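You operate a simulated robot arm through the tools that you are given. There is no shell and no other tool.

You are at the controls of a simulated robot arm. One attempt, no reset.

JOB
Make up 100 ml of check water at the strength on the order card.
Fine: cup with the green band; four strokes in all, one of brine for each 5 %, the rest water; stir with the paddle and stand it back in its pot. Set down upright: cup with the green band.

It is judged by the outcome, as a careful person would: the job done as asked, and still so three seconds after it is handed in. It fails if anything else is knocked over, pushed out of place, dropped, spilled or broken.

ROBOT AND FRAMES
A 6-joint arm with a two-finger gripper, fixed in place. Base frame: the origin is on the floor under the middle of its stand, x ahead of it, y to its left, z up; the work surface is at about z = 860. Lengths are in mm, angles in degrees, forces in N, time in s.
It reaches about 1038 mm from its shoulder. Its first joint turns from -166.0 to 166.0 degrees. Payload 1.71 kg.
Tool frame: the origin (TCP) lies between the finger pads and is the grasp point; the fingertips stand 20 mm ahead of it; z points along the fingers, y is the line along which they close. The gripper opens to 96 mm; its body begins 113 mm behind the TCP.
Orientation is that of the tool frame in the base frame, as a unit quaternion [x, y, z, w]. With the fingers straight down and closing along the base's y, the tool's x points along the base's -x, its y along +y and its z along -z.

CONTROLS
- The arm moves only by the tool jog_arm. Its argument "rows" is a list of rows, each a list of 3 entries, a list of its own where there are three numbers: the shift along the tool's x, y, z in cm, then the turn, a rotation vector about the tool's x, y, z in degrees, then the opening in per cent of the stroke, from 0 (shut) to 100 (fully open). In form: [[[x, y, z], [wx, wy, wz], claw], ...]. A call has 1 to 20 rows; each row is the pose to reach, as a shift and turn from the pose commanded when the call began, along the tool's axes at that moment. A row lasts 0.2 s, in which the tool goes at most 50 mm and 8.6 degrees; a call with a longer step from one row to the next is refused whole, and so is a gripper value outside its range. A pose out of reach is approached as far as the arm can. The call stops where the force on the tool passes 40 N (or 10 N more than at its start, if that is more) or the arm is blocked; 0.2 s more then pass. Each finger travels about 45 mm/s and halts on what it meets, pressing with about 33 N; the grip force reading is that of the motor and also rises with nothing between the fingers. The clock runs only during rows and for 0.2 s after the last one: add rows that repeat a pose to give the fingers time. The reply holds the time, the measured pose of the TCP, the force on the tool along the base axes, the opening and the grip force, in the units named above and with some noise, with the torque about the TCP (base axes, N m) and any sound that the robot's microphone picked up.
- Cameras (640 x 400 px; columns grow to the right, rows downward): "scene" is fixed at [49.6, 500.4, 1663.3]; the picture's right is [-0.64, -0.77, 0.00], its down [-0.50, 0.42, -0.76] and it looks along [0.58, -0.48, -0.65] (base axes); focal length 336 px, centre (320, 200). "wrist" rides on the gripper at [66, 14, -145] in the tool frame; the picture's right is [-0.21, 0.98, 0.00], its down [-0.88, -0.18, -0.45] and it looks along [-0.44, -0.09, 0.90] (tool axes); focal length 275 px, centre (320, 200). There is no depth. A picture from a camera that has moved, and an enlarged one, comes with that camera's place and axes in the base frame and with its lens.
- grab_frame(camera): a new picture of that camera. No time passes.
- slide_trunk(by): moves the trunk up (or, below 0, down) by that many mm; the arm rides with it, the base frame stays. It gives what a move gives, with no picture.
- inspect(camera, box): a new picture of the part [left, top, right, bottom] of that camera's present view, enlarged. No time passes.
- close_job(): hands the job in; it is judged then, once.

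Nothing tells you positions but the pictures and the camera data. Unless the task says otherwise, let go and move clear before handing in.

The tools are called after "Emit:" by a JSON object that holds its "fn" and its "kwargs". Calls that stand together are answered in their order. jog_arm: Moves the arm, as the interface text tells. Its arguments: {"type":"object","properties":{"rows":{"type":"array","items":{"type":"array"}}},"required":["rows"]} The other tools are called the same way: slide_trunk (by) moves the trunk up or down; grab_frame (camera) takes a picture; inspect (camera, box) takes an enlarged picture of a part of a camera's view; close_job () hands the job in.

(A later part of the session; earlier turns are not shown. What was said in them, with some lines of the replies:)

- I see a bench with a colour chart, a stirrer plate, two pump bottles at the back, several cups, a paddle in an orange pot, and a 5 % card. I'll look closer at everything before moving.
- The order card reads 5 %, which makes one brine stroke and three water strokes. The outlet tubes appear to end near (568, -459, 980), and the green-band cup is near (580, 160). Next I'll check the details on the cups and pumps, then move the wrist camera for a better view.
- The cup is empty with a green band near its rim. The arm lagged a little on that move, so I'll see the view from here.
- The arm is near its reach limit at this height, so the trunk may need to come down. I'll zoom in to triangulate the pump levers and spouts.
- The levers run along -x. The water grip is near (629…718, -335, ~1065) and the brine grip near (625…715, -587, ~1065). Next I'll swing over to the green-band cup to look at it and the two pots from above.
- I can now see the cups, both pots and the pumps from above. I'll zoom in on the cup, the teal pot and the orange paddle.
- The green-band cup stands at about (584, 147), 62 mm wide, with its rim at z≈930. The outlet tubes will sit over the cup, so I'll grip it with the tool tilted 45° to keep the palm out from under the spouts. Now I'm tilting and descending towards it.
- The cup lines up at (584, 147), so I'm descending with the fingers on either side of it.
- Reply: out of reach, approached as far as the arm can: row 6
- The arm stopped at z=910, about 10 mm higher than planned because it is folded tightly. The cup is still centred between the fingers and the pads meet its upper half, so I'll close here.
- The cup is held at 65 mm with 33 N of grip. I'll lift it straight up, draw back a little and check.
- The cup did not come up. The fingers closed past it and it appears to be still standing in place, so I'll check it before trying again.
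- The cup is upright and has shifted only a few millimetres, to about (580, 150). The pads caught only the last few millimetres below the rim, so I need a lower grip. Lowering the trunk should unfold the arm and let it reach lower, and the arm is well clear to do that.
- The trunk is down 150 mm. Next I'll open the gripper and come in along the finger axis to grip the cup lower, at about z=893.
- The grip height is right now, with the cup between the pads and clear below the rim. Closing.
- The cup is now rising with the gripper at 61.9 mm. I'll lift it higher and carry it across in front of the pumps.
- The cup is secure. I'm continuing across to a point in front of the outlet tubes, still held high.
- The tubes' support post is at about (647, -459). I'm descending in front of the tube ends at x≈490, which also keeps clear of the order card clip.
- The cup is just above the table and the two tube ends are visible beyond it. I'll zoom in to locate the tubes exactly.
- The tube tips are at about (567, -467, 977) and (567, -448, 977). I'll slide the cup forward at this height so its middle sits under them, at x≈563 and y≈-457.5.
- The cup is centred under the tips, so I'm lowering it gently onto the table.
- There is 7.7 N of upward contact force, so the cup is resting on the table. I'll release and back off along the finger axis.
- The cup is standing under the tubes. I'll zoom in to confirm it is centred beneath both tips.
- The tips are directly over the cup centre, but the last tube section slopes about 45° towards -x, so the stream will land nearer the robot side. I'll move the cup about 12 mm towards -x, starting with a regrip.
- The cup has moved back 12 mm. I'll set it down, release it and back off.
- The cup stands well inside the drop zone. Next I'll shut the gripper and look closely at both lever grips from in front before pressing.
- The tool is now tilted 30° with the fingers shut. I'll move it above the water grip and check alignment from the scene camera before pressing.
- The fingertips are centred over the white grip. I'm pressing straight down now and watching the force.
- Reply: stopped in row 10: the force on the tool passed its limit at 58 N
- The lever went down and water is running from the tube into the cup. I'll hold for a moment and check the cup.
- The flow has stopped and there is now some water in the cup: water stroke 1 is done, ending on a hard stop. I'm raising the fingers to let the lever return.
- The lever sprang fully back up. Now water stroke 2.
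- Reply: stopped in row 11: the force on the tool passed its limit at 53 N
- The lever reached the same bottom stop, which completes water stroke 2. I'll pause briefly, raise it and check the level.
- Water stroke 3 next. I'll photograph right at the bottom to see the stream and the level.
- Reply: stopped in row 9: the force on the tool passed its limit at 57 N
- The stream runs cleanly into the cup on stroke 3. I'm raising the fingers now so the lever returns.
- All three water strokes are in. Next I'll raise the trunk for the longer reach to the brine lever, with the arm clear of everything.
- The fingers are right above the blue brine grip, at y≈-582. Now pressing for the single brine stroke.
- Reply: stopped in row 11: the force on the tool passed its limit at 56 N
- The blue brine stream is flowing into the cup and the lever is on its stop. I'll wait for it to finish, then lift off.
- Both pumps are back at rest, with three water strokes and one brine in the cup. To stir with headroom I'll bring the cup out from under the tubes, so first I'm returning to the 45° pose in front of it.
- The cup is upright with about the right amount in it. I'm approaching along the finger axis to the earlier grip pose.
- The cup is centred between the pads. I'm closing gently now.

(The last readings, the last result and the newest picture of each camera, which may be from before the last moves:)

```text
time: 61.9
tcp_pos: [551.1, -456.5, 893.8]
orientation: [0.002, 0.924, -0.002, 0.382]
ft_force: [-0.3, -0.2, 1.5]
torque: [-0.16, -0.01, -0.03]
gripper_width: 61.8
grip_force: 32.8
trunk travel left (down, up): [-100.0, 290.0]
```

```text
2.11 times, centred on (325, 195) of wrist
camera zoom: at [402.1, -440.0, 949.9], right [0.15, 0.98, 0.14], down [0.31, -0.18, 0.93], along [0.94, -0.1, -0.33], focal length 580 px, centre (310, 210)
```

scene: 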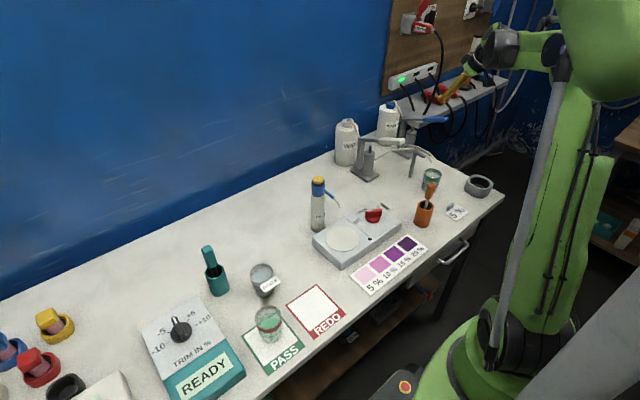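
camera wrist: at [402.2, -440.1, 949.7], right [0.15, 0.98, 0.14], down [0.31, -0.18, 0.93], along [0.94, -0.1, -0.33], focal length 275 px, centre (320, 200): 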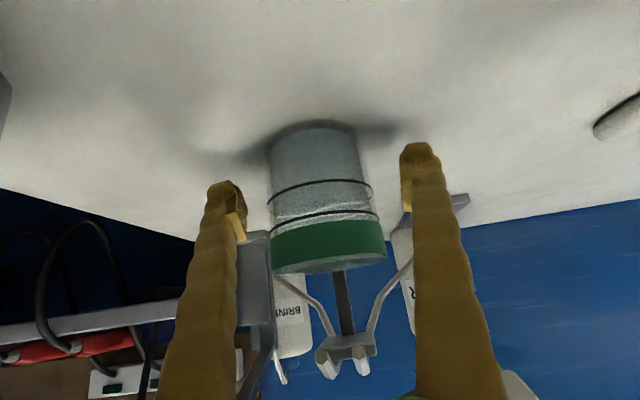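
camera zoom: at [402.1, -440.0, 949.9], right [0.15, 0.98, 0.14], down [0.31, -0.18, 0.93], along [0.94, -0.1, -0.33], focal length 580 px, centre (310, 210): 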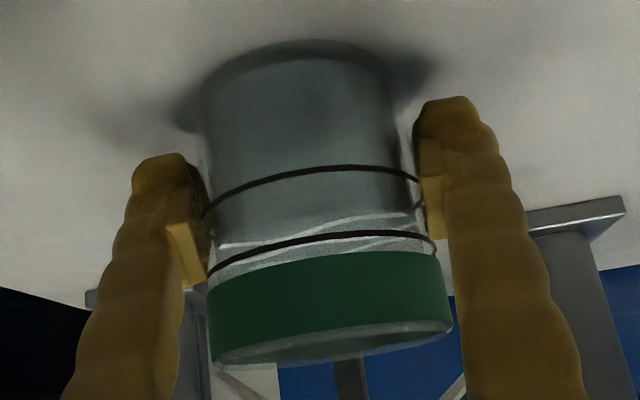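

The grip is firm at 61.8 mm, and the liquid sits just below the upper ring with plenty of freeboard. I'll lift 4 mm and draw the cup slowly back 60 mm.

Emit:
{"fn": "jog_arm", "kwargs": {"rows": [[[-0.14, 0, -0.14], [0, 0, 0], 40], [[-0.28, 0, -0.28], [0, 0, 0], 40], [[-0.07, 0, -0.49], [0, 0, 0], 40], [[0.29, 0, -0.84], [0, 0, 0], 40], [[0.78, 0, -1.34], [0, 0, 0], 40], [[1.35, 0, -1.9], [0, 0, 0], 40], [[1.91, 0, -2.47], [0, 0, 0], 40], [[2.48, 0, -3.03], [0, 0, 0], 40], [[3.05, 0, -3.6], [0, 0, 0], 40], [[3.47, 0, -4.02], [0, 0, 0], 40], [[3.76, 0, -4.3], [0, 0, 0], 40], [[3.97, 0, -4.52], [0, 0, 0], 40], [[3.97, 0, -4.52], [0, 0, 0], 40], [[3.97, 0, -4.52], [0, 0, 0], 40]]}}

Emit:
{"fn": "grab_frame", "kwargs": {"camera": "wrist"}}

Emit:
{"fn": "inspect", "kwargs": {"camera": "scene", "box": [380, 130, 476, 200]}}

```text
time: 64.9
tcp_pos: [490.4, -455.8, 897.4]
orientation: [0.002, 0.924, -0.003, 0.382]
ft_force: [0.0, -0.2, -2.5]
torque: [0.01, -0.01, 0.01]
gripper_width: 61.6
grip_force: 32.9
trunk travel left (down, up): [-100.0, 290.0]
```

```text
taken
camera wrist: at [342.0, -440.1, 954.0], right [0.15, 0.98, 0.14], down [0.31, -0.18, 0.93], along [0.94, -0.1, -0.33], focal length 275 px, centre (320, 200)
```

wrist: 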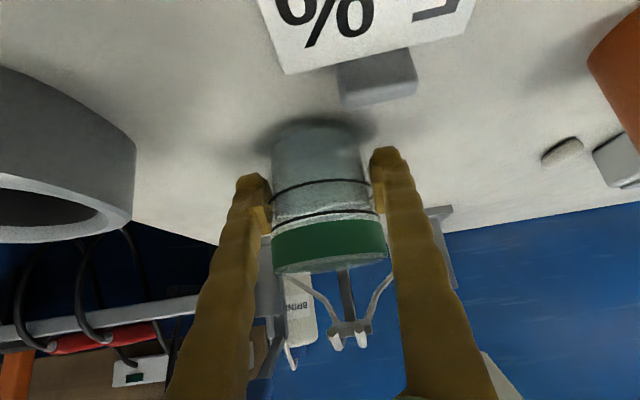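

```text
5.71 times, centred on (428, 165) of scene
camera zoom: at [49.6, 500.4, 1663.3], right [-0.64, -0.77, 0.0], down [-0.5, 0.42, -0.76], along [0.58, -0.48, -0.65], focal length 1919 px, centre (-297, 400)
```

zoom: 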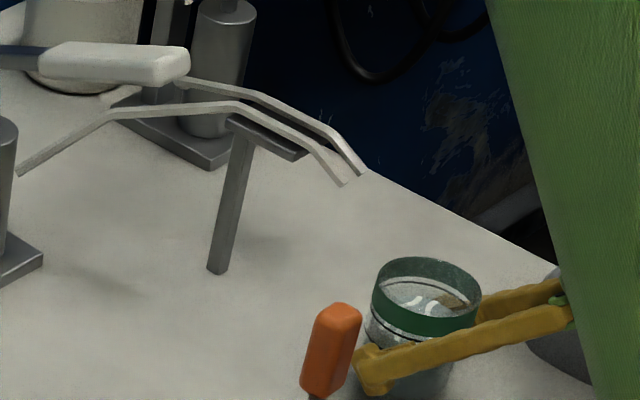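

Now I'll set the cup down, release it and retreat along the finger axis.

Emit:
{"fn": "jog_arm", "kwargs": {"rows": [[[0.15, 0, 0.15], [0, 0, 0], 40], [[0.28, 0, 0.28], [0, 0, 0], 40], [[0.33, 0, 0.33], [0, 0, 0], 40], [[0.33, 0, 0.33], [0, 0, 0], 72], [[0.33, 0, 0.33], [0, 0, 0], 85], [[0.33, 0, 0.33], [0, 0, 0], 100], [[0.33, 0, 0.33], [0, 0, 0], 100], [[0.33, 0, -2], [0, 0, 0], 100], [[0.33, 0, -5.5], [0, 0, 0], 100], [[0.33, 0, -10], [0, 0, 0], 100], [[0.33, 0, -14.5], [0, 0, 0], 100], [[0.33, 0, -19], [0, 0, 0], 100]]}}

Emit:
{"fn": "grab_frame", "kwargs": {"camera": "wrist"}}

Emit:
{"fn": "inspect", "kwargs": {"camera": "scene", "box": [380, 130, 476, 230]}}

```text
time: 67.5
tcp_pos: [354.2, -455.9, 1030.1]
orientation: [0.002, 0.924, -0.003, 0.381]
ft_force: [0.2, -0.2, -0.4]
torque: [0.03, 0.02, 0.06]
gripper_width: 96.0
grip_force: 0.1
trunk travel left (down, up): [-100.0, 290.0]
```

```text
taken
camera wrist: at [205.0, -438.9, 1086.8], right [0.15, 0.98, 0.14], down [0.31, -0.18, 0.93], along [0.94, -0.1, -0.33], focal length 275 px, centre (320, 200)
```

wrist: 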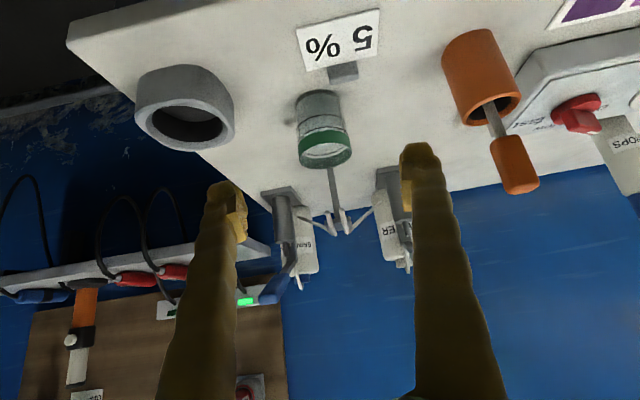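

```text
4.00 times, centred on (428, 180) of scene
camera zoom: at [49.6, 500.4, 1663.3], right [-0.64, -0.77, 0.0], down [-0.5, 0.42, -0.76], along [0.58, -0.48, -0.65], focal length 1344 px, centre (-112, 280)
```

zoom: 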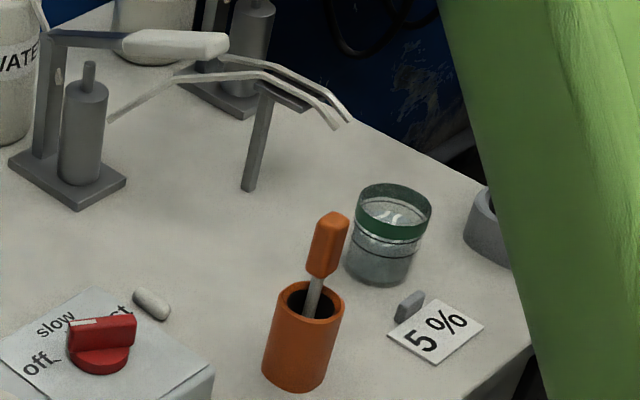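

The cup is standing clear at about (490, -456). Now for the paddle: I'll raise the trunk, turn the tool vertical and look at the orange pot from above.

Emit:
{"fn": "slide_trunk", "kwargs": {"by": 150}}

Emit:
{"fn": "jog_arm", "kwargs": {"rows": [[[0, 2, 0], [0, 7.5, 0], 100], [[0, 4.5, 0], [0, 15, 0], 100], [[0, 7.5, 0], [0, 22.5, 0], 100], [[0, 10.5, 0], [0, 30, 0], 100], [[0, 13.5, 0], [0, 37.5, 0], 100], [[0, 16.5, 0], [0, 44.9, 0], 100], [[0, 16.5, 0], [0, 44.9, 0], 100]]}}

Emit:
{"fn": "grab_frame", "kwargs": {"camera": "wrist"}}

Emit:
{"fn": "inspect", "kwargs": {"camera": "scene", "box": [390, 160, 486, 235]}}

```text
time: 69.2
tcp_pos: [354.8, -453.4, 1179.9]
orientation: [0.002, 0.924, -0.003, 0.382]
ft_force: [0.1, -0.1, 0.0]
torque: [-0.05, 0.0, -0.02]
gripper_width: 96.0
grip_force: 0.1
trunk travel left (down, up): [-250.0, 140.0]
```

```text
time: 70.8
tcp_pos: [351.4, -288.2, 1180.0]
orientation: [0.003, 1.0, -0.002, 0.001]
ft_force: [0.2, 1.1, 0.3]
torque: [-0.03, -0.02, -0.03]
gripper_width: 96.2
grip_force: 0.1
trunk travel left (down, up): [-250.0, 140.0]
```

```text
taken
camera wrist: at [284.4, -273.1, 1325.6], right [0.21, 0.98, 0.0], down [0.87, -0.19, 0.45], along [0.44, -0.1, -0.89], focal length 275 px, centre (320, 200)
```

wrist: 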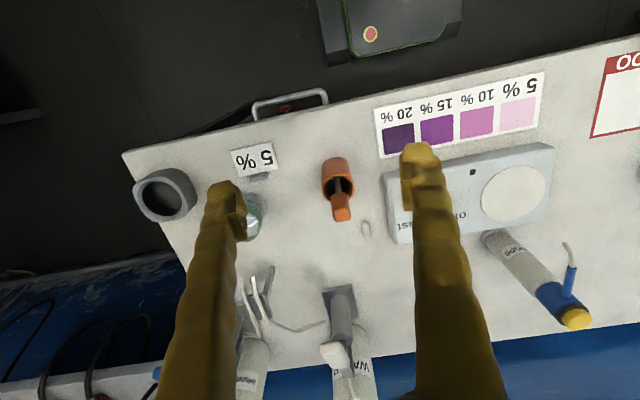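

```text
5.33 times, centred on (438, 198) of scene
camera zoom: at [49.6, 500.4, 1663.3], right [-0.64, -0.77, 0.0], down [-0.5, 0.42, -0.76], along [0.58, -0.48, -0.65], focal length 1792 px, centre (-309, 213)
```

zoom: 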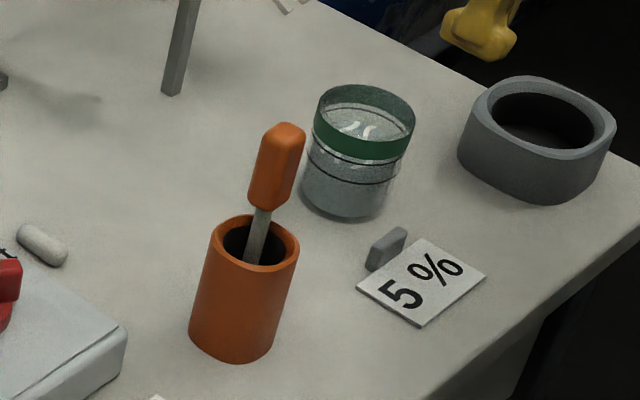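

I'll zoom in on the paddle handle from the wrist to work out how it leans.

Emit:
{"fn": "inspect", "kwargs": {"camera": "wrist", "box": [290, 140, 390, 240]}}

Emit:
{"fn": "inspect", "kwargs": {"camera": "scene", "box": [405, 175, 455, 230]}}

```text
4.00 times, centred on (340, 190) of wrist
camera zoom: at [284.4, -273.1, 1325.6], right [0.21, 0.98, 0.0], down [0.87, -0.19, 0.45], along [0.44, -0.1, -0.89], focal length 1101 px, centre (240, 240)
```

zoom: 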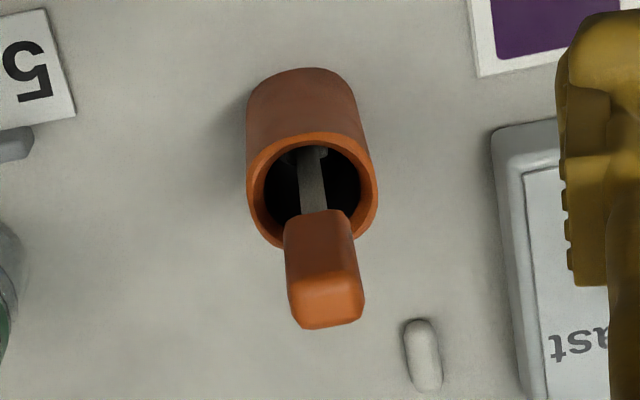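

```text
7.27 times, centred on (430, 202) of scene
camera zoom: at [49.6, 500.4, 1663.3], right [-0.64, -0.77, 0.0], down [-0.5, 0.42, -0.76], along [0.58, -0.48, -0.65], focal length 2443 px, centre (-480, 182)
```

zoom: 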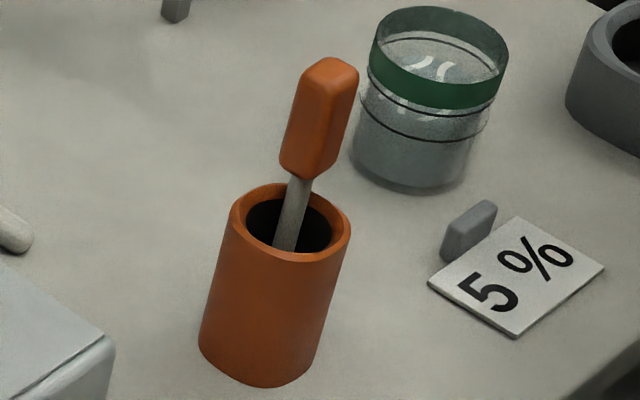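

The paddle stands upright, with its handle top at about (456, -283, 1025) and about 22 mm across in y. I'll move directly above it and check before going down.

Emit:
{"fn": "jog_arm", "kwargs": {"rows": [[[-3.5, 0.2, 1.5], [0, 0, 0], 80], [[-7.0, 0.4, 3.0], [0, 0, 0], 70], [[-10.5, 0.5, 5.0], [0, 0, 0], 70], [[-10.5, 0.5, 8.0], [0, 0, 0], 70], [[-10.5, 0.5, 10.5], [0, 0, 0], 70], [[-10.5, 0.5, 10.5], [0, 0, 0], 70]]}}

Emit:
{"fn": "grab_frame", "kwargs": {"camera": "wrist"}}

Emit:
{"fn": "inspect", "kwargs": {"camera": "scene", "box": [380, 130, 476, 230]}}

```text
time: 72.2
tcp_pos: [461.5, -284.9, 1073.9]
orientation: [0.002, 1.0, -0.001, 0.001]
ft_force: [0.3, -0.7, -1.1]
torque: [-0.02, 0.03, 0.0]
gripper_width: 67.0
grip_force: 0.0
trunk travel left (down, up): [-250.0, 140.0]
```

```text
taken
camera wrist: at [395.1, -269.9, 1218.4], right [0.21, 0.98, 0.0], down [0.88, -0.19, 0.44], along [0.43, -0.1, -0.9], focal length 275 px, centre (320, 200)
```

wrist: 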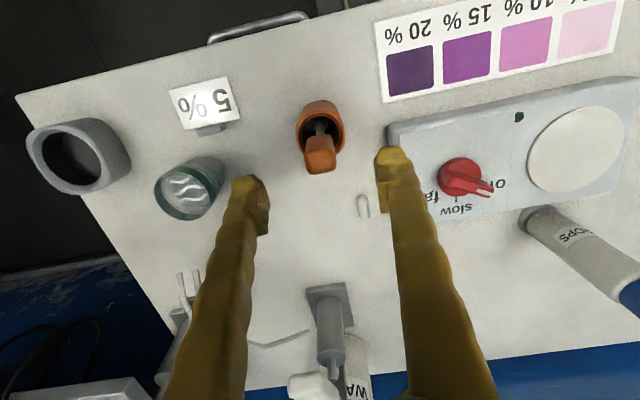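

```text
4.00 times, centred on (428, 180) of scene
camera zoom: at [49.6, 500.4, 1663.3], right [-0.64, -0.77, 0.0], down [-0.5, 0.42, -0.76], along [0.58, -0.48, -0.65], focal length 1344 px, centre (-112, 280)
```

zoom: 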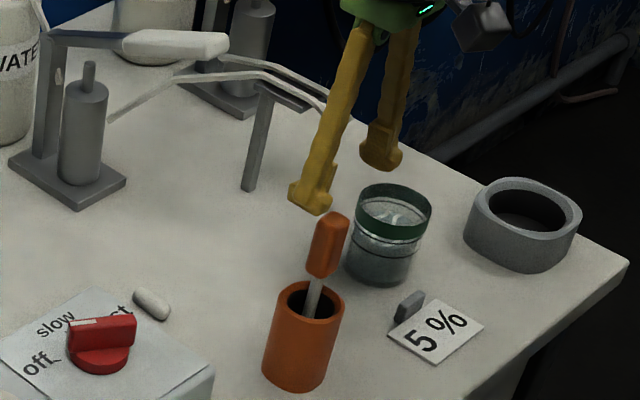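

The alignment is good apart from about 5 mm in x. I'm descending around the handle and closing on it.

Emit:
{"fn": "jog_arm", "kwargs": {"rows": [[[0.5, 0.19, 2.0], [0, 0, 0], 70], [[0.5, 0.19, 4.5], [0, 0, 0], 70], [[0.5, 0.19, 6.5], [0, 0, 0], 70], [[0.5, 0.19, 7.4], [0, 0, 0], 70], [[0.5, 0.19, 7.4], [0, 0, 0], 45], [[0.5, 0.19, 7.4], [0, 0, 0], 20], [[0.5, 0.19, 7.4], [0, 0, 0], 10], [[0.5, 0.19, 7.4], [0, 0, 0], 5], [[0.5, 0.19, 7.4], [0, 0, 0], 5]]}}

Emit:
{"fn": "grab_frame", "kwargs": {"camera": "wrist"}}

Emit:
{"fn": "inspect", "kwargs": {"camera": "scene", "box": [380, 130, 476, 230]}}

```text
time: 74.2
tcp_pos: [456.6, -282.7, 999.6]
orientation: [0.003, 1.0, -0.002, 0.0]
ft_force: [-0.3, 0.6, 0.3]
torque: [0.01, 0.01, -0.03]
gripper_width: 22.4
grip_force: 33.3
trunk travel left (down, up): [-250.0, 140.0]
```

```text
taken
camera wrist: at [389.7, -267.8, 1145.0], right [0.21, 0.98, 0.0], down [0.88, -0.19, 0.45], along [0.43, -0.1, -0.9], focal length 275 px, centre (320, 200)
```

wrist: 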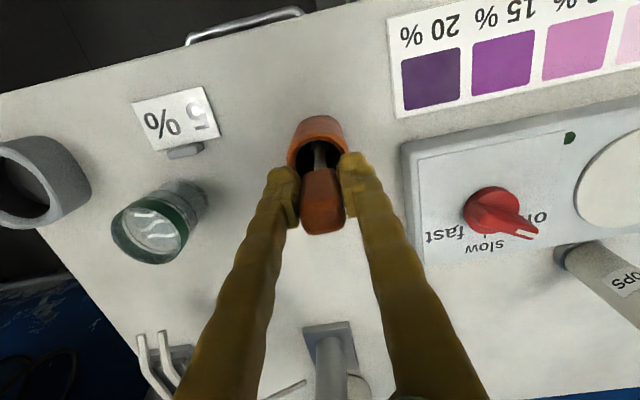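

```text
4.00 times, centred on (428, 180) of scene
camera zoom: at [49.6, 500.4, 1663.3], right [-0.64, -0.77, 0.0], down [-0.5, 0.42, -0.76], along [0.58, -0.48, -0.65], focal length 1344 px, centre (-112, 280)
```

zoom: 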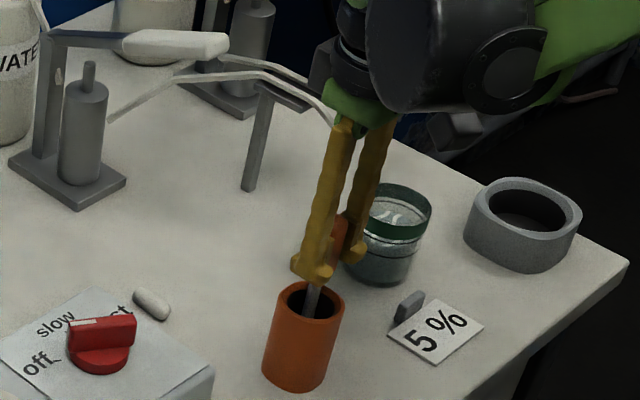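

The handle is gripped at 22.4 mm. I'm lifting the paddle straight up out of the pot.

Emit:
{"fn": "jog_arm", "kwargs": {"rows": [[[0, 0, -2], [0, 0, 0], 5], [[0, 0, -5], [0, 0, 0], 5], [[0, 0, -8], [0, 0, 0], 5], [[0, 0, -11], [0, 0, 0], 5], [[0, 0, -13], [0, 0, 0], 5], [[0, 0, -13], [0, 0, 0], 5]]}}

Emit:
{"fn": "grab_frame", "kwargs": {"camera": "wrist"}}

Emit:
{"fn": "inspect", "kwargs": {"camera": "scene", "box": [380, 130, 476, 230]}}

```text
time: 75.6
tcp_pos: [453.6, -283.2, 1130.9]
orientation: [0.003, 1.0, -0.002, 0.0]
ft_force: [-0.5, 0.0, -0.3]
torque: [0.04, 0.0, 0.01]
gripper_width: 22.7
grip_force: 33.0
trunk travel left (down, up): [-250.0, 140.0]
```

```text
taken
camera wrist: at [388.9, -267.4, 1275.6], right [0.21, 0.98, 0.0], down [0.88, -0.19, 0.45], along [0.43, -0.1, -0.9], focal length 275 px, centre (320, 200)
```

wrist: 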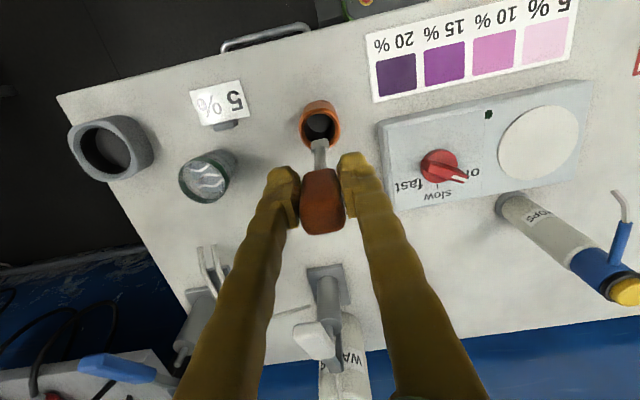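

```text
4.00 times, centred on (428, 180) of scene
camera zoom: at [49.6, 500.4, 1663.3], right [-0.64, -0.77, 0.0], down [-0.5, 0.42, -0.76], along [0.58, -0.48, -0.65], focal length 1344 px, centre (-112, 280)
```

zoom: 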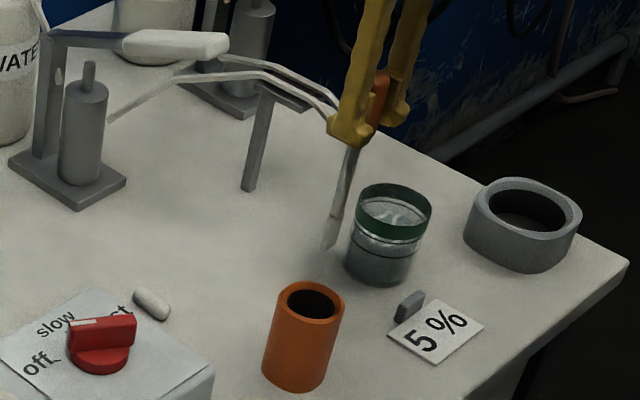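

The paddle is free and the pot stayed put. I'll check the blade size closely before dipping.

Emit:
{"fn": "inspect", "kwargs": {"camera": "scene", "box": [445, 140, 485, 200]}}

Emit:
{"fn": "inspect", "kwargs": {"camera": "scene", "box": [445, 155, 495, 205]}}

Emit:
{"fn": "inspect", "kwargs": {"camera": "wrist", "box": [170, 90, 370, 250]}}

Emit:
{"fn": "inspect", "kwargs": {"camera": "scene", "box": [450, 150, 500, 210]}}

```text
6.67 times, centred on (465, 170) of scene
camera zoom: at [49.6, 500.4, 1663.3], right [-0.64, -0.77, 0.0], down [-0.5, 0.42, -0.76], along [0.58, -0.48, -0.65], focal length 2239 px, centre (-647, 400)
```

zoom: 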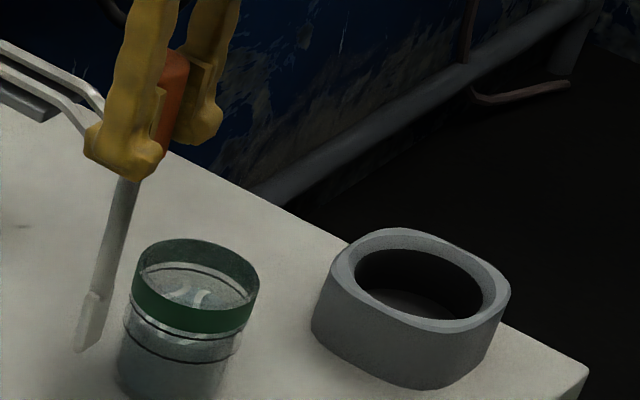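

```text
8.00 times, centred on (470, 180) of scene
camera zoom: at [49.6, 500.4, 1663.3], right [-0.64, -0.77, 0.0], down [-0.5, 0.42, -0.76], along [0.58, -0.48, -0.65], focal length 2687 px, centre (-880, 360)
```

zoom: 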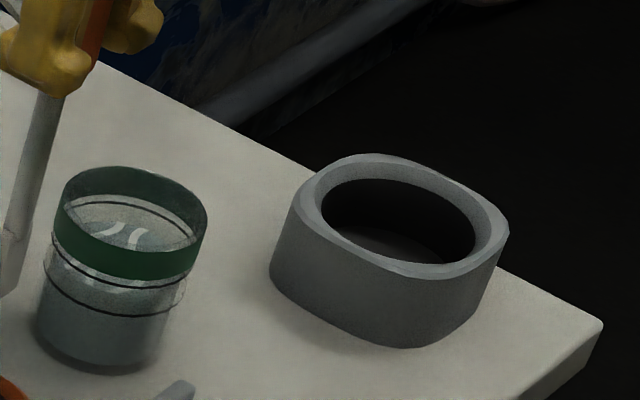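

```text
2.50 times, centred on (270, 170) of wrist
camera zoom: at [388.9, -267.4, 1275.6], right [0.21, 0.98, 0.0], down [0.88, -0.19, 0.45], along [0.43, -0.1, -0.9], focal length 688 px, centre (445, 275)
```

zoom: 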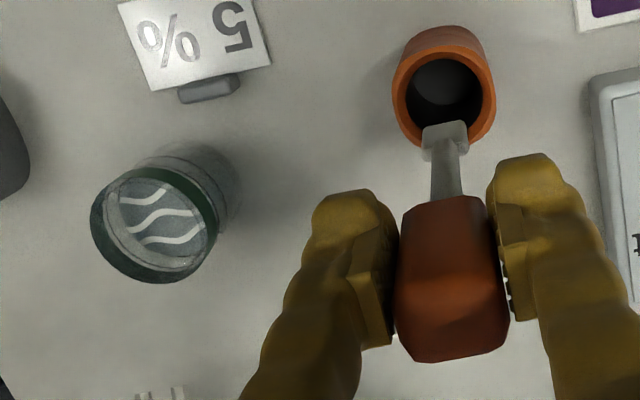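

```text
6.67 times, centred on (475, 180) of scene
camera zoom: at [49.6, 500.4, 1663.3], right [-0.64, -0.77, 0.0], down [-0.5, 0.42, -0.76], along [0.58, -0.48, -0.65], focal length 2239 px, centre (-713, 333)
```

zoom: 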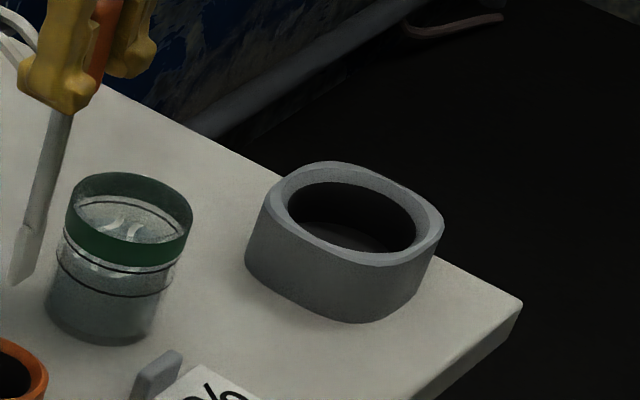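

The blade is about 18 mm wide, and the liquid shows wavy unmixed streaks. I'll move the paddle above the cup, with the blade bottom at about z=970, and confirm the centring.

Emit:
{"fn": "jog_arm", "kwargs": {"rows": [[[-0.8, -3.4, 0.3], [0, 0, 0], 5], [[-1.6, -6.8, 0.8], [0, 0, 0], 5], [[-2.4, -10.2, 1.4], [0, 0, 0], 5], [[-3.2, -13.6, 2.0], [0, 0, 0], 5], [[-3.9, -17.05, 2.6], [0, 0, 0], 5], [[-3.9, -17.05, 2.6], [0, 0, 0], 5], [[-3.9, -17.05, 2.6], [0, 0, 0], 5]]}}

Emit:
{"fn": "inspect", "kwargs": {"camera": "wrist", "box": [240, 80, 400, 240]}}

Emit:
{"fn": "inspect", "kwargs": {"camera": "scene", "box": [420, 130, 490, 200]}}

```text
time: 77.2
tcp_pos: [492.7, -453.5, 1104.7]
orientation: [0.003, 1.0, -0.001, 0.0]
ft_force: [0.5, -0.7, 0.1]
torque: [-0.02, 0.0, 0.0]
gripper_width: 22.4
grip_force: 32.6
trunk travel left (down, up): [-250.0, 140.0]
```

```text
2.50 times, centred on (320, 160) of wrist
camera zoom: at [427.0, -438.6, 1249.9], right [0.21, 0.98, 0.0], down [0.88, -0.19, 0.45], along [0.43, -0.1, -0.9], focal length 688 px, centre (320, 300)
```

zoom: 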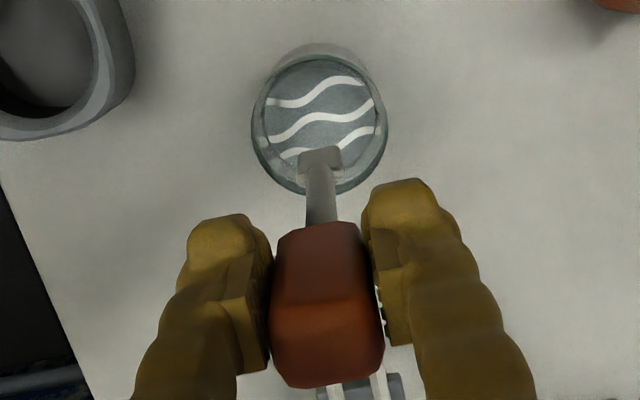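

```text
5.71 times, centred on (455, 165) of scene
camera zoom: at [49.6, 500.4, 1663.3], right [-0.64, -0.77, 0.0], down [-0.5, 0.42, -0.76], along [0.58, -0.48, -0.65], focal length 1919 px, centre (-451, 400)
```

zoom: 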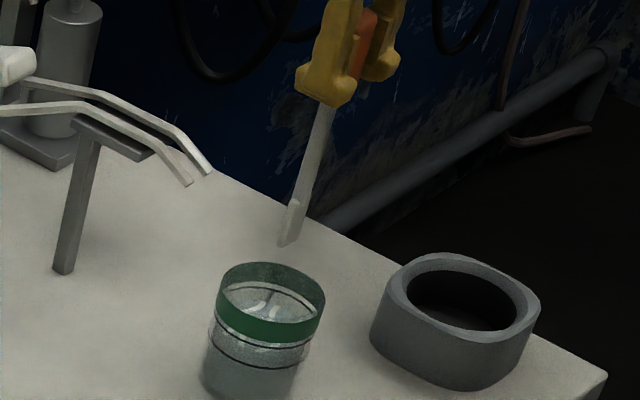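

The paddle is centred over the cup to within a couple of millimetres. I'm lowering the blade into the liquid, stopping about 7 mm above the cup floor.

Emit:
{"fn": "jog_arm", "kwargs": {"rows": [[[0, 0, 2], [0, 0, 0], 5], [[0, 0, 4], [0, 0, 0], 5], [[0, 0, 5.5], [0, 0, 0], 5], [[0, 0, 7.0], [0, 0, 0], 5], [[0, 0, 8.2], [0, 0, 0], 5], [[0, 0, 9.2], [0, 0, 0], 5], [[0, 0, 9.7], [0, 0, 0], 5], [[0, 0, 9.7], [0, 0, 0], 5]]}}

Emit:
{"fn": "inspect", "kwargs": {"camera": "wrist", "box": [220, 60, 420, 240]}}

Emit:
{"fn": "inspect", "kwargs": {"camera": "scene", "box": [420, 130, 490, 200]}}

```text
time: 79.0
tcp_pos: [492.3, -453.9, 1007.1]
orientation: [0.002, 1.0, -0.001, 0.0]
ft_force: [0.8, -0.5, -0.7]
torque: [0.02, -0.01, 0.0]
gripper_width: 22.7
grip_force: 32.7
trunk travel left (down, up): [-250.0, 140.0]
```

```text
2.22 times, centred on (320, 150) of wrist
camera zoom: at [427.3, -438.6, 1153.0], right [0.21, 0.98, 0.0], down [0.88, -0.19, 0.45], along [0.43, -0.1, -0.9], focal length 612 px, centre (320, 311)
```

zoom: 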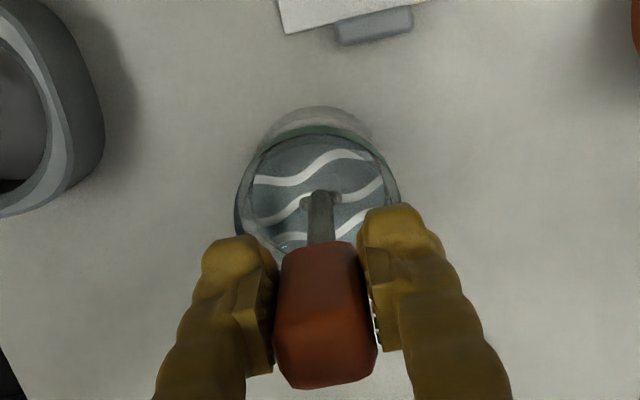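

```text
5.71 times, centred on (455, 165) of scene
camera zoom: at [49.6, 500.4, 1663.3], right [-0.64, -0.77, 0.0], down [-0.5, 0.42, -0.76], along [0.58, -0.48, -0.65], focal length 1919 px, centre (-451, 400)
```

zoom: 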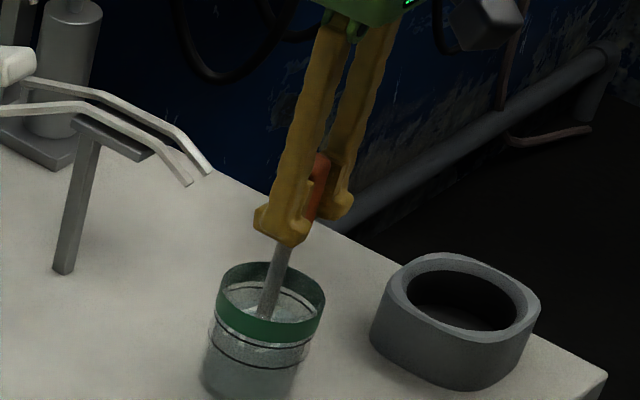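

The blade is in the liquid at the cup centre. Stirring in small circles of 8 mm radius.

Emit:
{"fn": "jog_arm", "kwargs": {"rows": [[[0.5, 0, 0], [0, 0, 0], 5], [[0.8, 0, 0], [0, 0, 0], 5], [[0.57, 0.57, 0], [0, 0, 0], 5], [[0, 0.8, 0], [0, 0, 0], 5], [[-0.57, 0.57, 0], [0, 0, 0], 5], [[-0.8, 0, 0], [0, 0, 0], 5], [[-0.57, -0.57, 0], [0, 0, 0], 5], [[0, -0.8, 0], [0, 0, 0], 5], [[0.57, -0.57, 0], [0, 0, 0], 5], [[0.8, 0, 0], [0, 0, 0], 5], [[0.57, 0.57, 0], [0, 0, 0], 5], [[0, 0.8, 0], [0, 0, 0], 5], [[-0.57, 0.57, 0], [0, 0, 0], 5], [[-0.8, 0, 0], [0, 0, 0], 5], [[-0.57, -0.57, 0], [0, 0, 0], 5], [[0, -0.8, 0], [0, 0, 0], 5], [[0.57, -0.57, 0], [0, 0, 0], 5], [[0.8, 0, 0], [0, 0, 0], 5], [[0.4, 0, 0], [0, 0, 0], 5], [[0, 0, 0], [0, 0, 0], 5]]}}

Emit:
{"fn": "inspect", "kwargs": {"camera": "wrist", "box": [220, 60, 420, 240]}}

Emit:
{"fn": "inspect", "kwargs": {"camera": "scene", "box": [420, 130, 490, 200]}}

```text
time: 83.2
tcp_pos: [493.1, -454.2, 1008.1]
orientation: [0.003, 1.0, -0.002, 0.0]
ft_force: [-1.2, 0.1, -0.6]
torque: [0.01, 0.0, 0.0]
gripper_width: 22.5
grip_force: 32.5
trunk travel left (down, up): [-250.0, 140.0]
```

```text
2.22 times, centred on (320, 150) of wrist
camera zoom: at [427.5, -438.8, 1153.1], right [0.21, 0.98, 0.0], down [0.88, -0.19, 0.45], along [0.43, -0.1, -0.9], focal length 612 px, centre (320, 311)
```

zoom: 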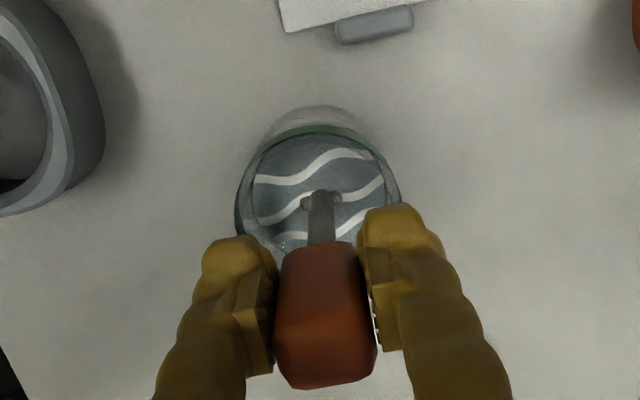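

```text
5.71 times, centred on (455, 165) of scene
camera zoom: at [49.6, 500.4, 1663.3], right [-0.64, -0.77, 0.0], down [-0.5, 0.42, -0.76], along [0.58, -0.48, -0.65], focal length 1919 px, centre (-451, 400)
```

zoom: 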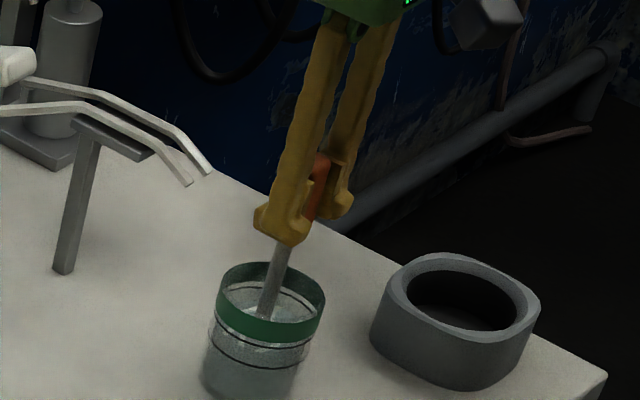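

The streaks are still there, so I'll keep stirring with a slightly wider, quicker circle.

Emit:
{"fn": "jog_arm", "kwargs": {"rows": [[[1, 0, 0], [0, 0, 0], 5], [[0.5, 0.87, 0], [0, 0, 0], 5], [[-0.5, 0.87, 0], [0, 0, 0], 5], [[-1, 0, 0], [0, 0, 0], 5], [[-0.5, -0.87, 0], [0, 0, 0], 5], [[0.5, -0.87, 0], [0, 0, 0], 5], [[1, 0, 0], [0, 0, 0], 5], [[0.5, 0.87, 0], [0, 0, 0], 5], [[-0.5, 0.87, 0], [0, 0, 0], 5], [[-1, 0, 0], [0, 0, 0], 5], [[-0.5, -0.87, 0], [0, 0, 0], 5], [[0.5, -0.87, 0], [0, 0, 0], 5], [[1, 0, 0], [0, 0, 0], 5], [[0.5, 0.87, 0], [0, 0, 0], 5], [[-0.5, 0.87, 0], [0, 0, 0], 5], [[-1, 0, 0], [0, 0, 0], 5], [[-0.5, -0.87, 0], [0, 0, 0], 5], [[0.5, -0.87, 0], [0, 0, 0], 5], [[0.5, 0, 0], [0, 0, 0], 5], [[0, 0, 0], [0, 0, 0], 5]]}}

Emit:
{"fn": "inspect", "kwargs": {"camera": "wrist", "box": [220, 60, 420, 240]}}

```text
time: 87.4
tcp_pos: [493.8, -453.9, 1008.1]
orientation: [0.003, 1.0, -0.002, 0.0]
ft_force: [0.3, -0.8, -1.0]
torque: [-0.02, 0.01, 0.0]
gripper_width: 22.7
grip_force: 32.8
trunk travel left (down, up): [-250.0, 140.0]
```

```text
2.22 times, centred on (320, 150) of wrist
camera zoom: at [427.7, -438.7, 1153.0], right [0.21, 0.98, 0.0], down [0.88, -0.19, 0.45], along [0.43, -0.1, -0.9], focal length 612 px, centre (320, 311)
```

zoom: 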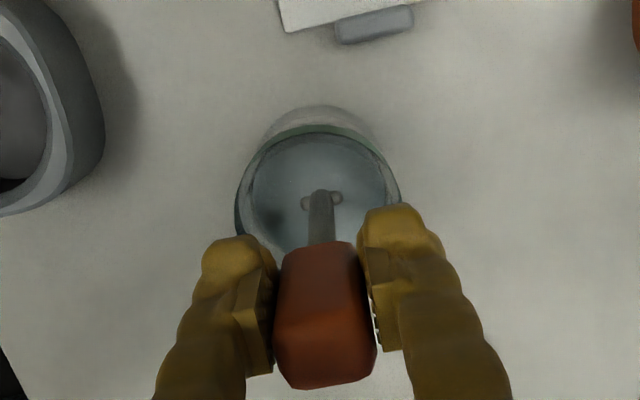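

The streaks are gone, so the liquid is mixed. I'll raise the paddle slowly straight up and let it drain over the cup.

Emit:
{"fn": "jog_arm", "kwargs": {"rows": [[[0, 0, -0.8], [0, 0, 0], 5], [[0, 0, -2.0], [0, 0, 0], 5], [[0, 0, -3.5], [0, 0, 0], 5], [[0, 0, -5.0], [0, 0, 0], 5], [[0, 0, -6.5], [0, 0, 0], 5], [[0, 0, -8.0], [0, 0, 0], 5], [[0, 0, -9.5], [0, 0, 0], 5], [[0, 0, -10.0], [0, 0, 0], 5], [[0, 0, -10.0], [0, 0, 0], 5], [[0, 0, -10.0], [0, 0, 0], 5], [[0, 0, -10.0], [0, 0, 0], 5], [[0, 0, -10.0], [0, 0, 0], 5], [[0, 0, -10.0], [0, 0, 0], 5], [[0, 0, -10.0], [0, 0, 0], 5], [[0, 0, -10.0], [0, 0, 0], 5]]}}

Emit:
{"fn": "grab_frame", "kwargs": {"camera": "wrist"}}

Emit:
{"fn": "inspect", "kwargs": {"camera": "scene", "box": [400, 130, 490, 230]}}

```text
time: 90.6
tcp_pos: [493.2, -453.1, 1108.2]
orientation: [0.002, 1.0, -0.002, 0.0]
ft_force: [0.1, 0.9, 0.3]
torque: [0.01, -0.02, 0.0]
gripper_width: 22.5
grip_force: 33.5
trunk travel left (down, up): [-250.0, 140.0]
```

```text
taken
camera wrist: at [427.6, -438.2, 1253.1], right [0.21, 0.98, 0.0], down [0.88, -0.19, 0.45], along [0.43, -0.1, -0.9], focal length 275 px, centre (320, 200)
```

wrist: 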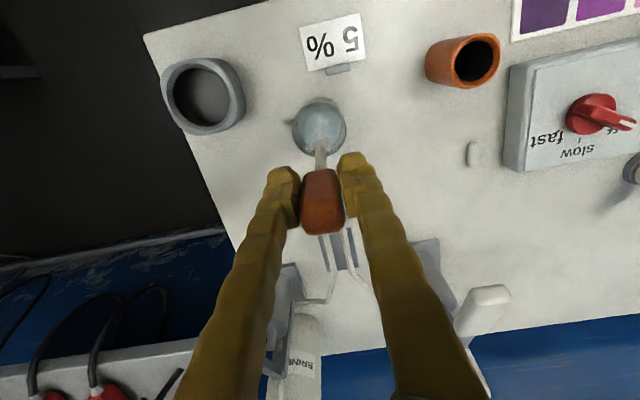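

```text
4.00 times, centred on (445, 180) of scene
camera zoom: at [49.6, 500.4, 1663.3], right [-0.64, -0.77, 0.0], down [-0.5, 0.42, -0.76], along [0.58, -0.48, -0.65], focal length 1344 px, centre (-180, 280)
```

zoom: 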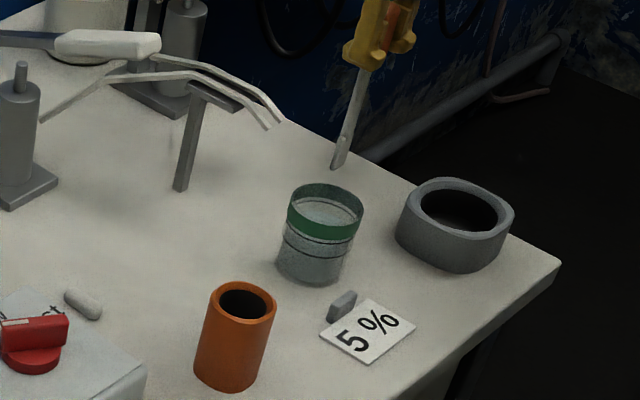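

The liquid is clear and even, and the cup is undisturbed. Now I'm carrying the paddle back over its pot.

Emit:
{"fn": "jog_arm", "kwargs": {"rows": [[[0.7, 3.0, -1.2], [0, 0, 0], 5], [[1.5, 6.6, -2.7], [0, 0, 0], 5], [[2.3, 10.2, -2.7], [0, 0, 0], 5], [[3.1, 13.8, -2.7], [0, 0, 0], 5], [[3.74, 17.04, -2.7], [0, 0, 0], 5], [[3.74, 17.04, -2.7], [0, 0, 0], 5], [[3.74, 17.04, -2.7], [0, 0, 0], 5], [[3.74, 17.04, -2.7], [0, 0, 0], 5]]}}

Emit:
{"fn": "inspect", "kwargs": {"camera": "wrist", "box": [240, 60, 400, 240]}}

Emit:
{"fn": "inspect", "kwargs": {"camera": "scene", "box": [390, 140, 470, 230]}}

```text
time: 92.4
tcp_pos: [457.3, -284.4, 1135.7]
orientation: [0.002, 1.0, -0.002, 0.0]
ft_force: [0.1, 0.5, -1.4]
torque: [-0.02, 0.0, 0.04]
gripper_width: 22.4
grip_force: 33.1
trunk travel left (down, up): [-250.0, 140.0]
```

```text
2.22 times, centred on (320, 150) of wrist
camera zoom: at [390.7, -267.4, 1280.1], right [0.21, 0.98, 0.0], down [0.88, -0.19, 0.45], along [0.43, -0.1, -0.9], focal length 612 px, centre (320, 311)
```

zoom: 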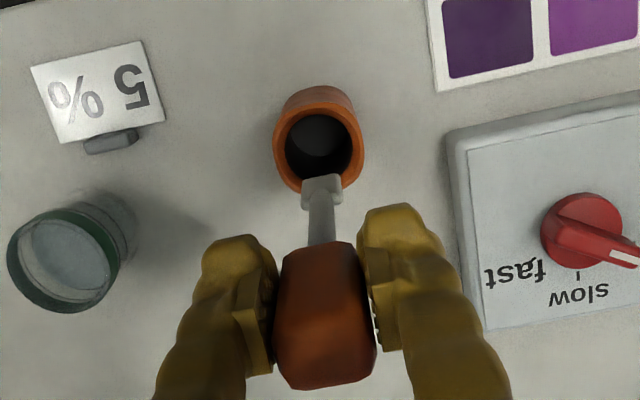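

```text
4.44 times, centred on (430, 185) of scene
camera zoom: at [49.6, 500.4, 1663.3], right [-0.64, -0.77, 0.0], down [-0.5, 0.42, -0.76], along [0.58, -0.48, -0.65], focal length 1493 px, centre (-169, 267)
```

zoom: 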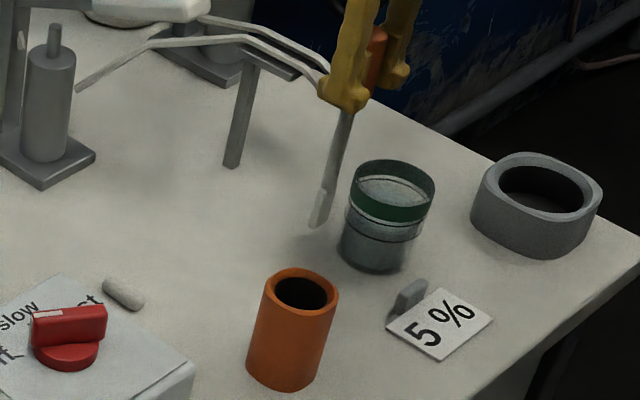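

The blade is lined up with the pot mouth, so I'm lowering it back in.

Emit:
{"fn": "jog_arm", "kwargs": {"rows": [[[0, 0.1, 2.5], [0, 0, 0], 5], [[0, 0.1, 4.5], [0, 0, 0], 5], [[0, 0.1, 6.5], [0, 0, 0], 5], [[0, 0.1, 8.5], [0, 0, 0], 5], [[0, 0.1, 10.5], [0, 0, 0], 5], [[0, 0.1, 12.3], [0, 0, 0], 5], [[0, 0.1, 13.1], [0, 0, 0], 5], [[0, 0.1, 13.5], [0, 0, 0], 5], [[0, 0.1, 13.5], [0, 0, 0], 5]]}}

Emit:
{"fn": "inspect", "kwargs": {"camera": "scene", "box": [390, 140, 470, 230]}}

Emit:
{"fn": "inspect", "kwargs": {"camera": "wrist", "box": [240, 60, 400, 240]}}

```text
time: 94.4
tcp_pos: [457.3, -281.8, 999.6]
orientation: [0.003, 1.0, -0.002, 0.0]
ft_force: [0.3, 0.2, 4.7]
torque: [-0.01, -0.13, -0.03]
gripper_width: 22.5
grip_force: 32.8
trunk travel left (down, up): [-250.0, 140.0]
```

```text
4.44 times, centred on (430, 185) of scene
camera zoom: at [49.6, 500.4, 1663.3], right [-0.64, -0.77, 0.0], down [-0.5, 0.42, -0.76], along [0.58, -0.48, -0.65], focal length 1493 px, centre (-169, 267)
```

zoom: 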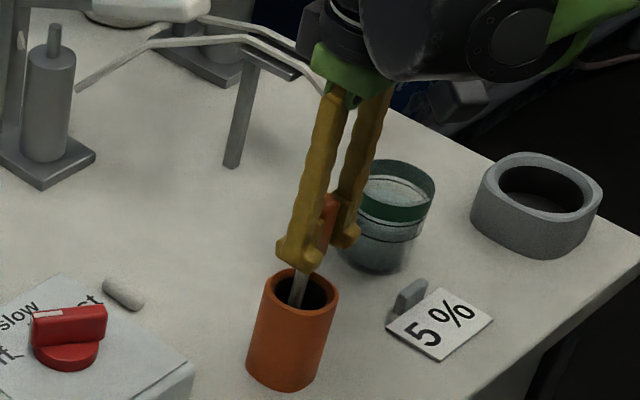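

```text
2.22 times, centred on (320, 150) of wrist
camera zoom: at [391.2, -266.9, 1144.8], right [0.21, 0.98, 0.0], down [0.88, -0.19, 0.45], along [0.43, -0.1, -0.9], focal length 612 px, centre (320, 311)
```

zoom: 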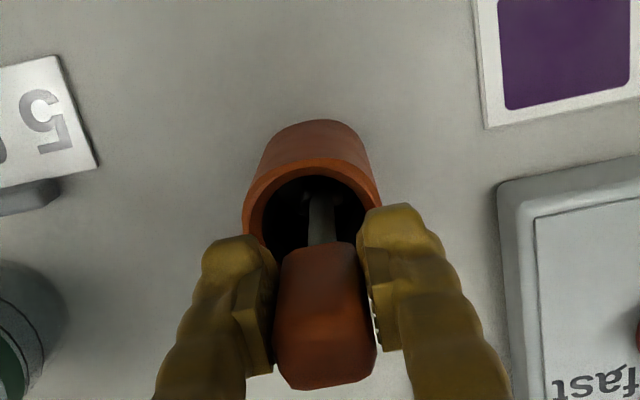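

The paddle is resting on the pot floor, with 4.7 N of contact force. I'll open gently and then rise straight up.

Emit:
{"fn": "jog_arm", "kwargs": {"rows": [[[0, 0, 0], [0, 0, 0], 26], [[0, 0, 0], [0, 0, 0], 32], [[0, 0, 0], [0, 0, 0], 45], [[0, 0, 0], [0, 0, 0], 60], [[0, 0, 0], [0, 0, 0], 70], [[0, 0, -1.5], [0, 0, 0], 70], [[0, 0, -4], [0, 0, 0], 70], [[0, 0, -7.5], [0, 0, 0], 70], [[0, 0, -11.5], [0, 0, 0], 70], [[0, 0, -15.5], [0, 0, 0], 70]]}}

Emit:
{"fn": "grab_frame", "kwargs": {"camera": "wrist"}}

Emit:
{"fn": "inspect", "kwargs": {"camera": "scene", "box": [390, 140, 470, 230]}}

```text
time: 96.6
tcp_pos: [455.2, -281.9, 1156.2]
orientation: [0.003, 1.0, -0.002, 0.0]
ft_force: [0.8, 0.3, -0.2]
torque: [0.01, -0.01, -0.02]
gripper_width: 67.0
grip_force: 0.1
trunk travel left (down, up): [-250.0, 140.0]
```

```text
taken
camera wrist: at [390.4, -266.0, 1300.1], right [0.21, 0.98, 0.0], down [0.88, -0.19, 0.45], along [0.43, -0.1, -0.9], focal length 275 px, centre (320, 200)
```

wrist: 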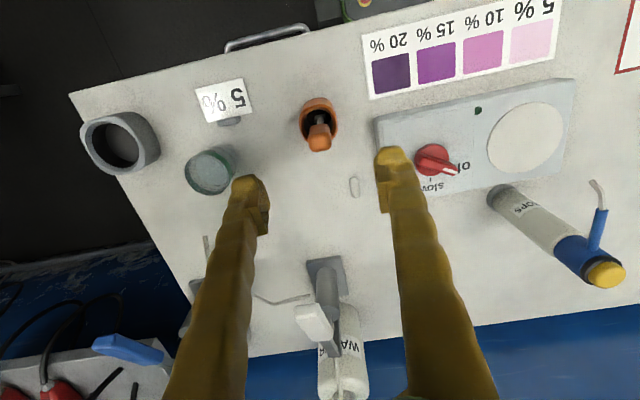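

```text
4.44 times, centred on (430, 185) of scene
camera zoom: at [49.6, 500.4, 1663.3], right [-0.64, -0.77, 0.0], down [-0.5, 0.42, -0.76], along [0.58, -0.48, -0.65], focal length 1493 px, centre (-169, 267)
```

zoom: 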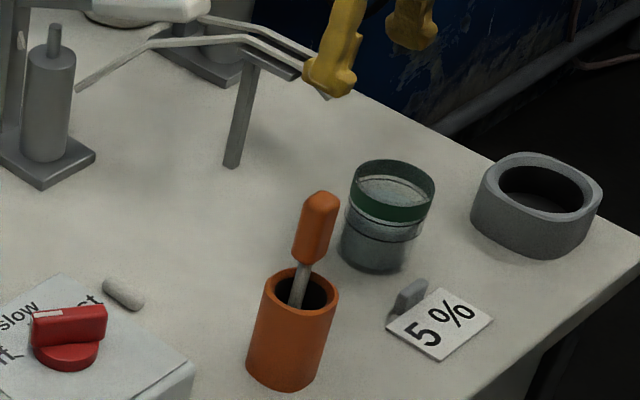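

The paddle is back upright in its pot and the cup stands upright. I'll move the arm clear and check the whole bench once more.

Emit:
{"fn": "jog_arm", "kwargs": {"rows": [[[2, 0, -2], [0, 0, 0], 70], [[5, 0, -5], [0, 0, 0], 70], [[8, 0, -8], [0, 0, 0], 70], [[11, 0, -11], [0, 0, 0], 70]]}}

Emit:
{"fn": "grab_frame", "kwargs": {"camera": "scene"}}

Emit:
{"fn": "inspect", "kwargs": {"camera": "scene", "box": [404, 145, 484, 205]}}

Emit:
{"fn": "grab_frame", "kwargs": {"camera": "wrist"}}

```text
time: 97.6
tcp_pos: [346.2, -281.8, 1264.3]
orientation: [0.004, 1.0, -0.002, 0.0]
ft_force: [-0.7, 0.2, 0.1]
torque: [0.01, -0.02, 0.01]
gripper_width: 67.3
grip_force: 0.0
trunk travel left (down, up): [-250.0, 140.0]
```

```text
taken
```

scene: 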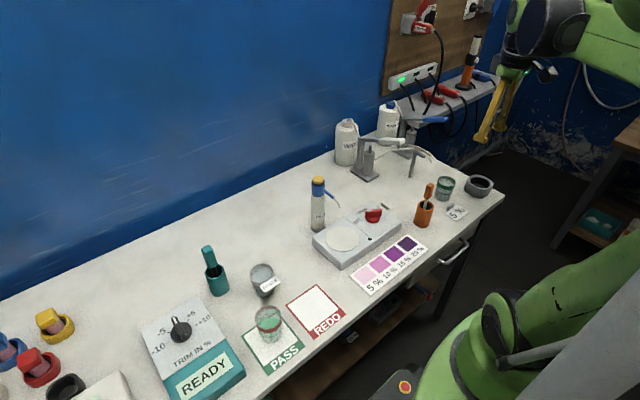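

```text
6.67 times, centred on (444, 175) of scene
camera zoom: at [49.6, 500.4, 1663.3], right [-0.64, -0.77, 0.0], down [-0.5, 0.42, -0.76], along [0.58, -0.48, -0.65], focal length 2239 px, centre (-507, 367)
```

zoom: 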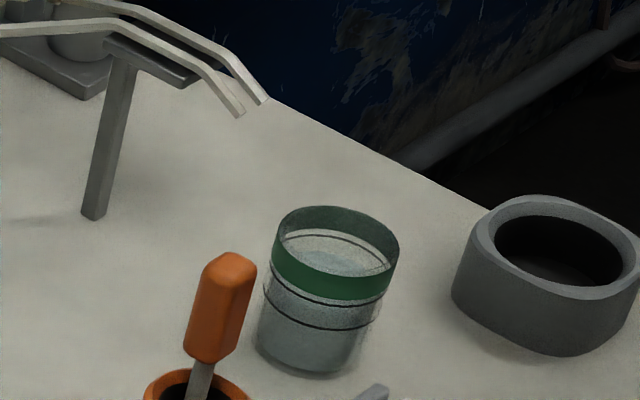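

```text
taken
camera wrist: at [279.7, -264.6, 1409.9], right [0.21, 0.98, 0.0], down [0.88, -0.19, 0.45], along [0.43, -0.1, -0.9], focal length 275 px, centre (320, 200)
```

wrist: 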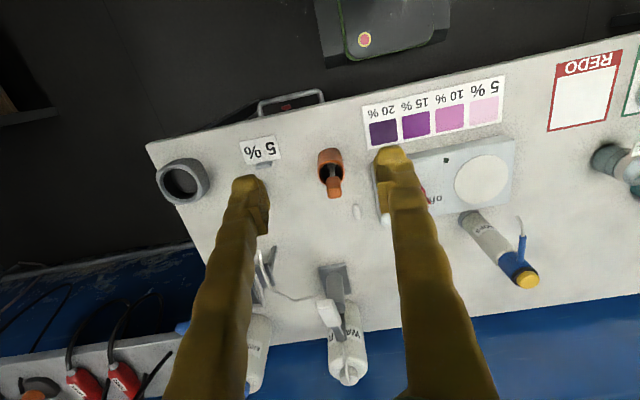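

The cup is upright with evenly mixed liquid, after three water strokes and one brine. The paddle is standing in its pot, both pumps are at rest, I see no spill, and the arm is clear. Handing the job in.

Emit:
{"fn": "close_job", "kwargs": {}}

```text
The job is handed in.
```

The check water is made up at 5 % and handed in: one brine stroke and three water strokes in the green-band cup. Every stroke was pressed to the pump's stop. I didn't measure the volume or strength beyond the stroke count; the liquid level sat just below the cup's upper ring.

- **Stirring:** I stirred with the orange paddle until the unmixed streaks disappeared, then stood it back in its pot.
- **Cup:** It is standing upright on the bench, in front of the outlet tubes and clear of them.
- **First grip:** My first attempt to pick up the empty cup slipped off near the rim and shifted it a few millimetres. It stayed upright, and I gripped it lower the second time.
- **Rest of the bench:** In the last pictures I saw no spills, nothing knocked over, and both pump levers back at rest.
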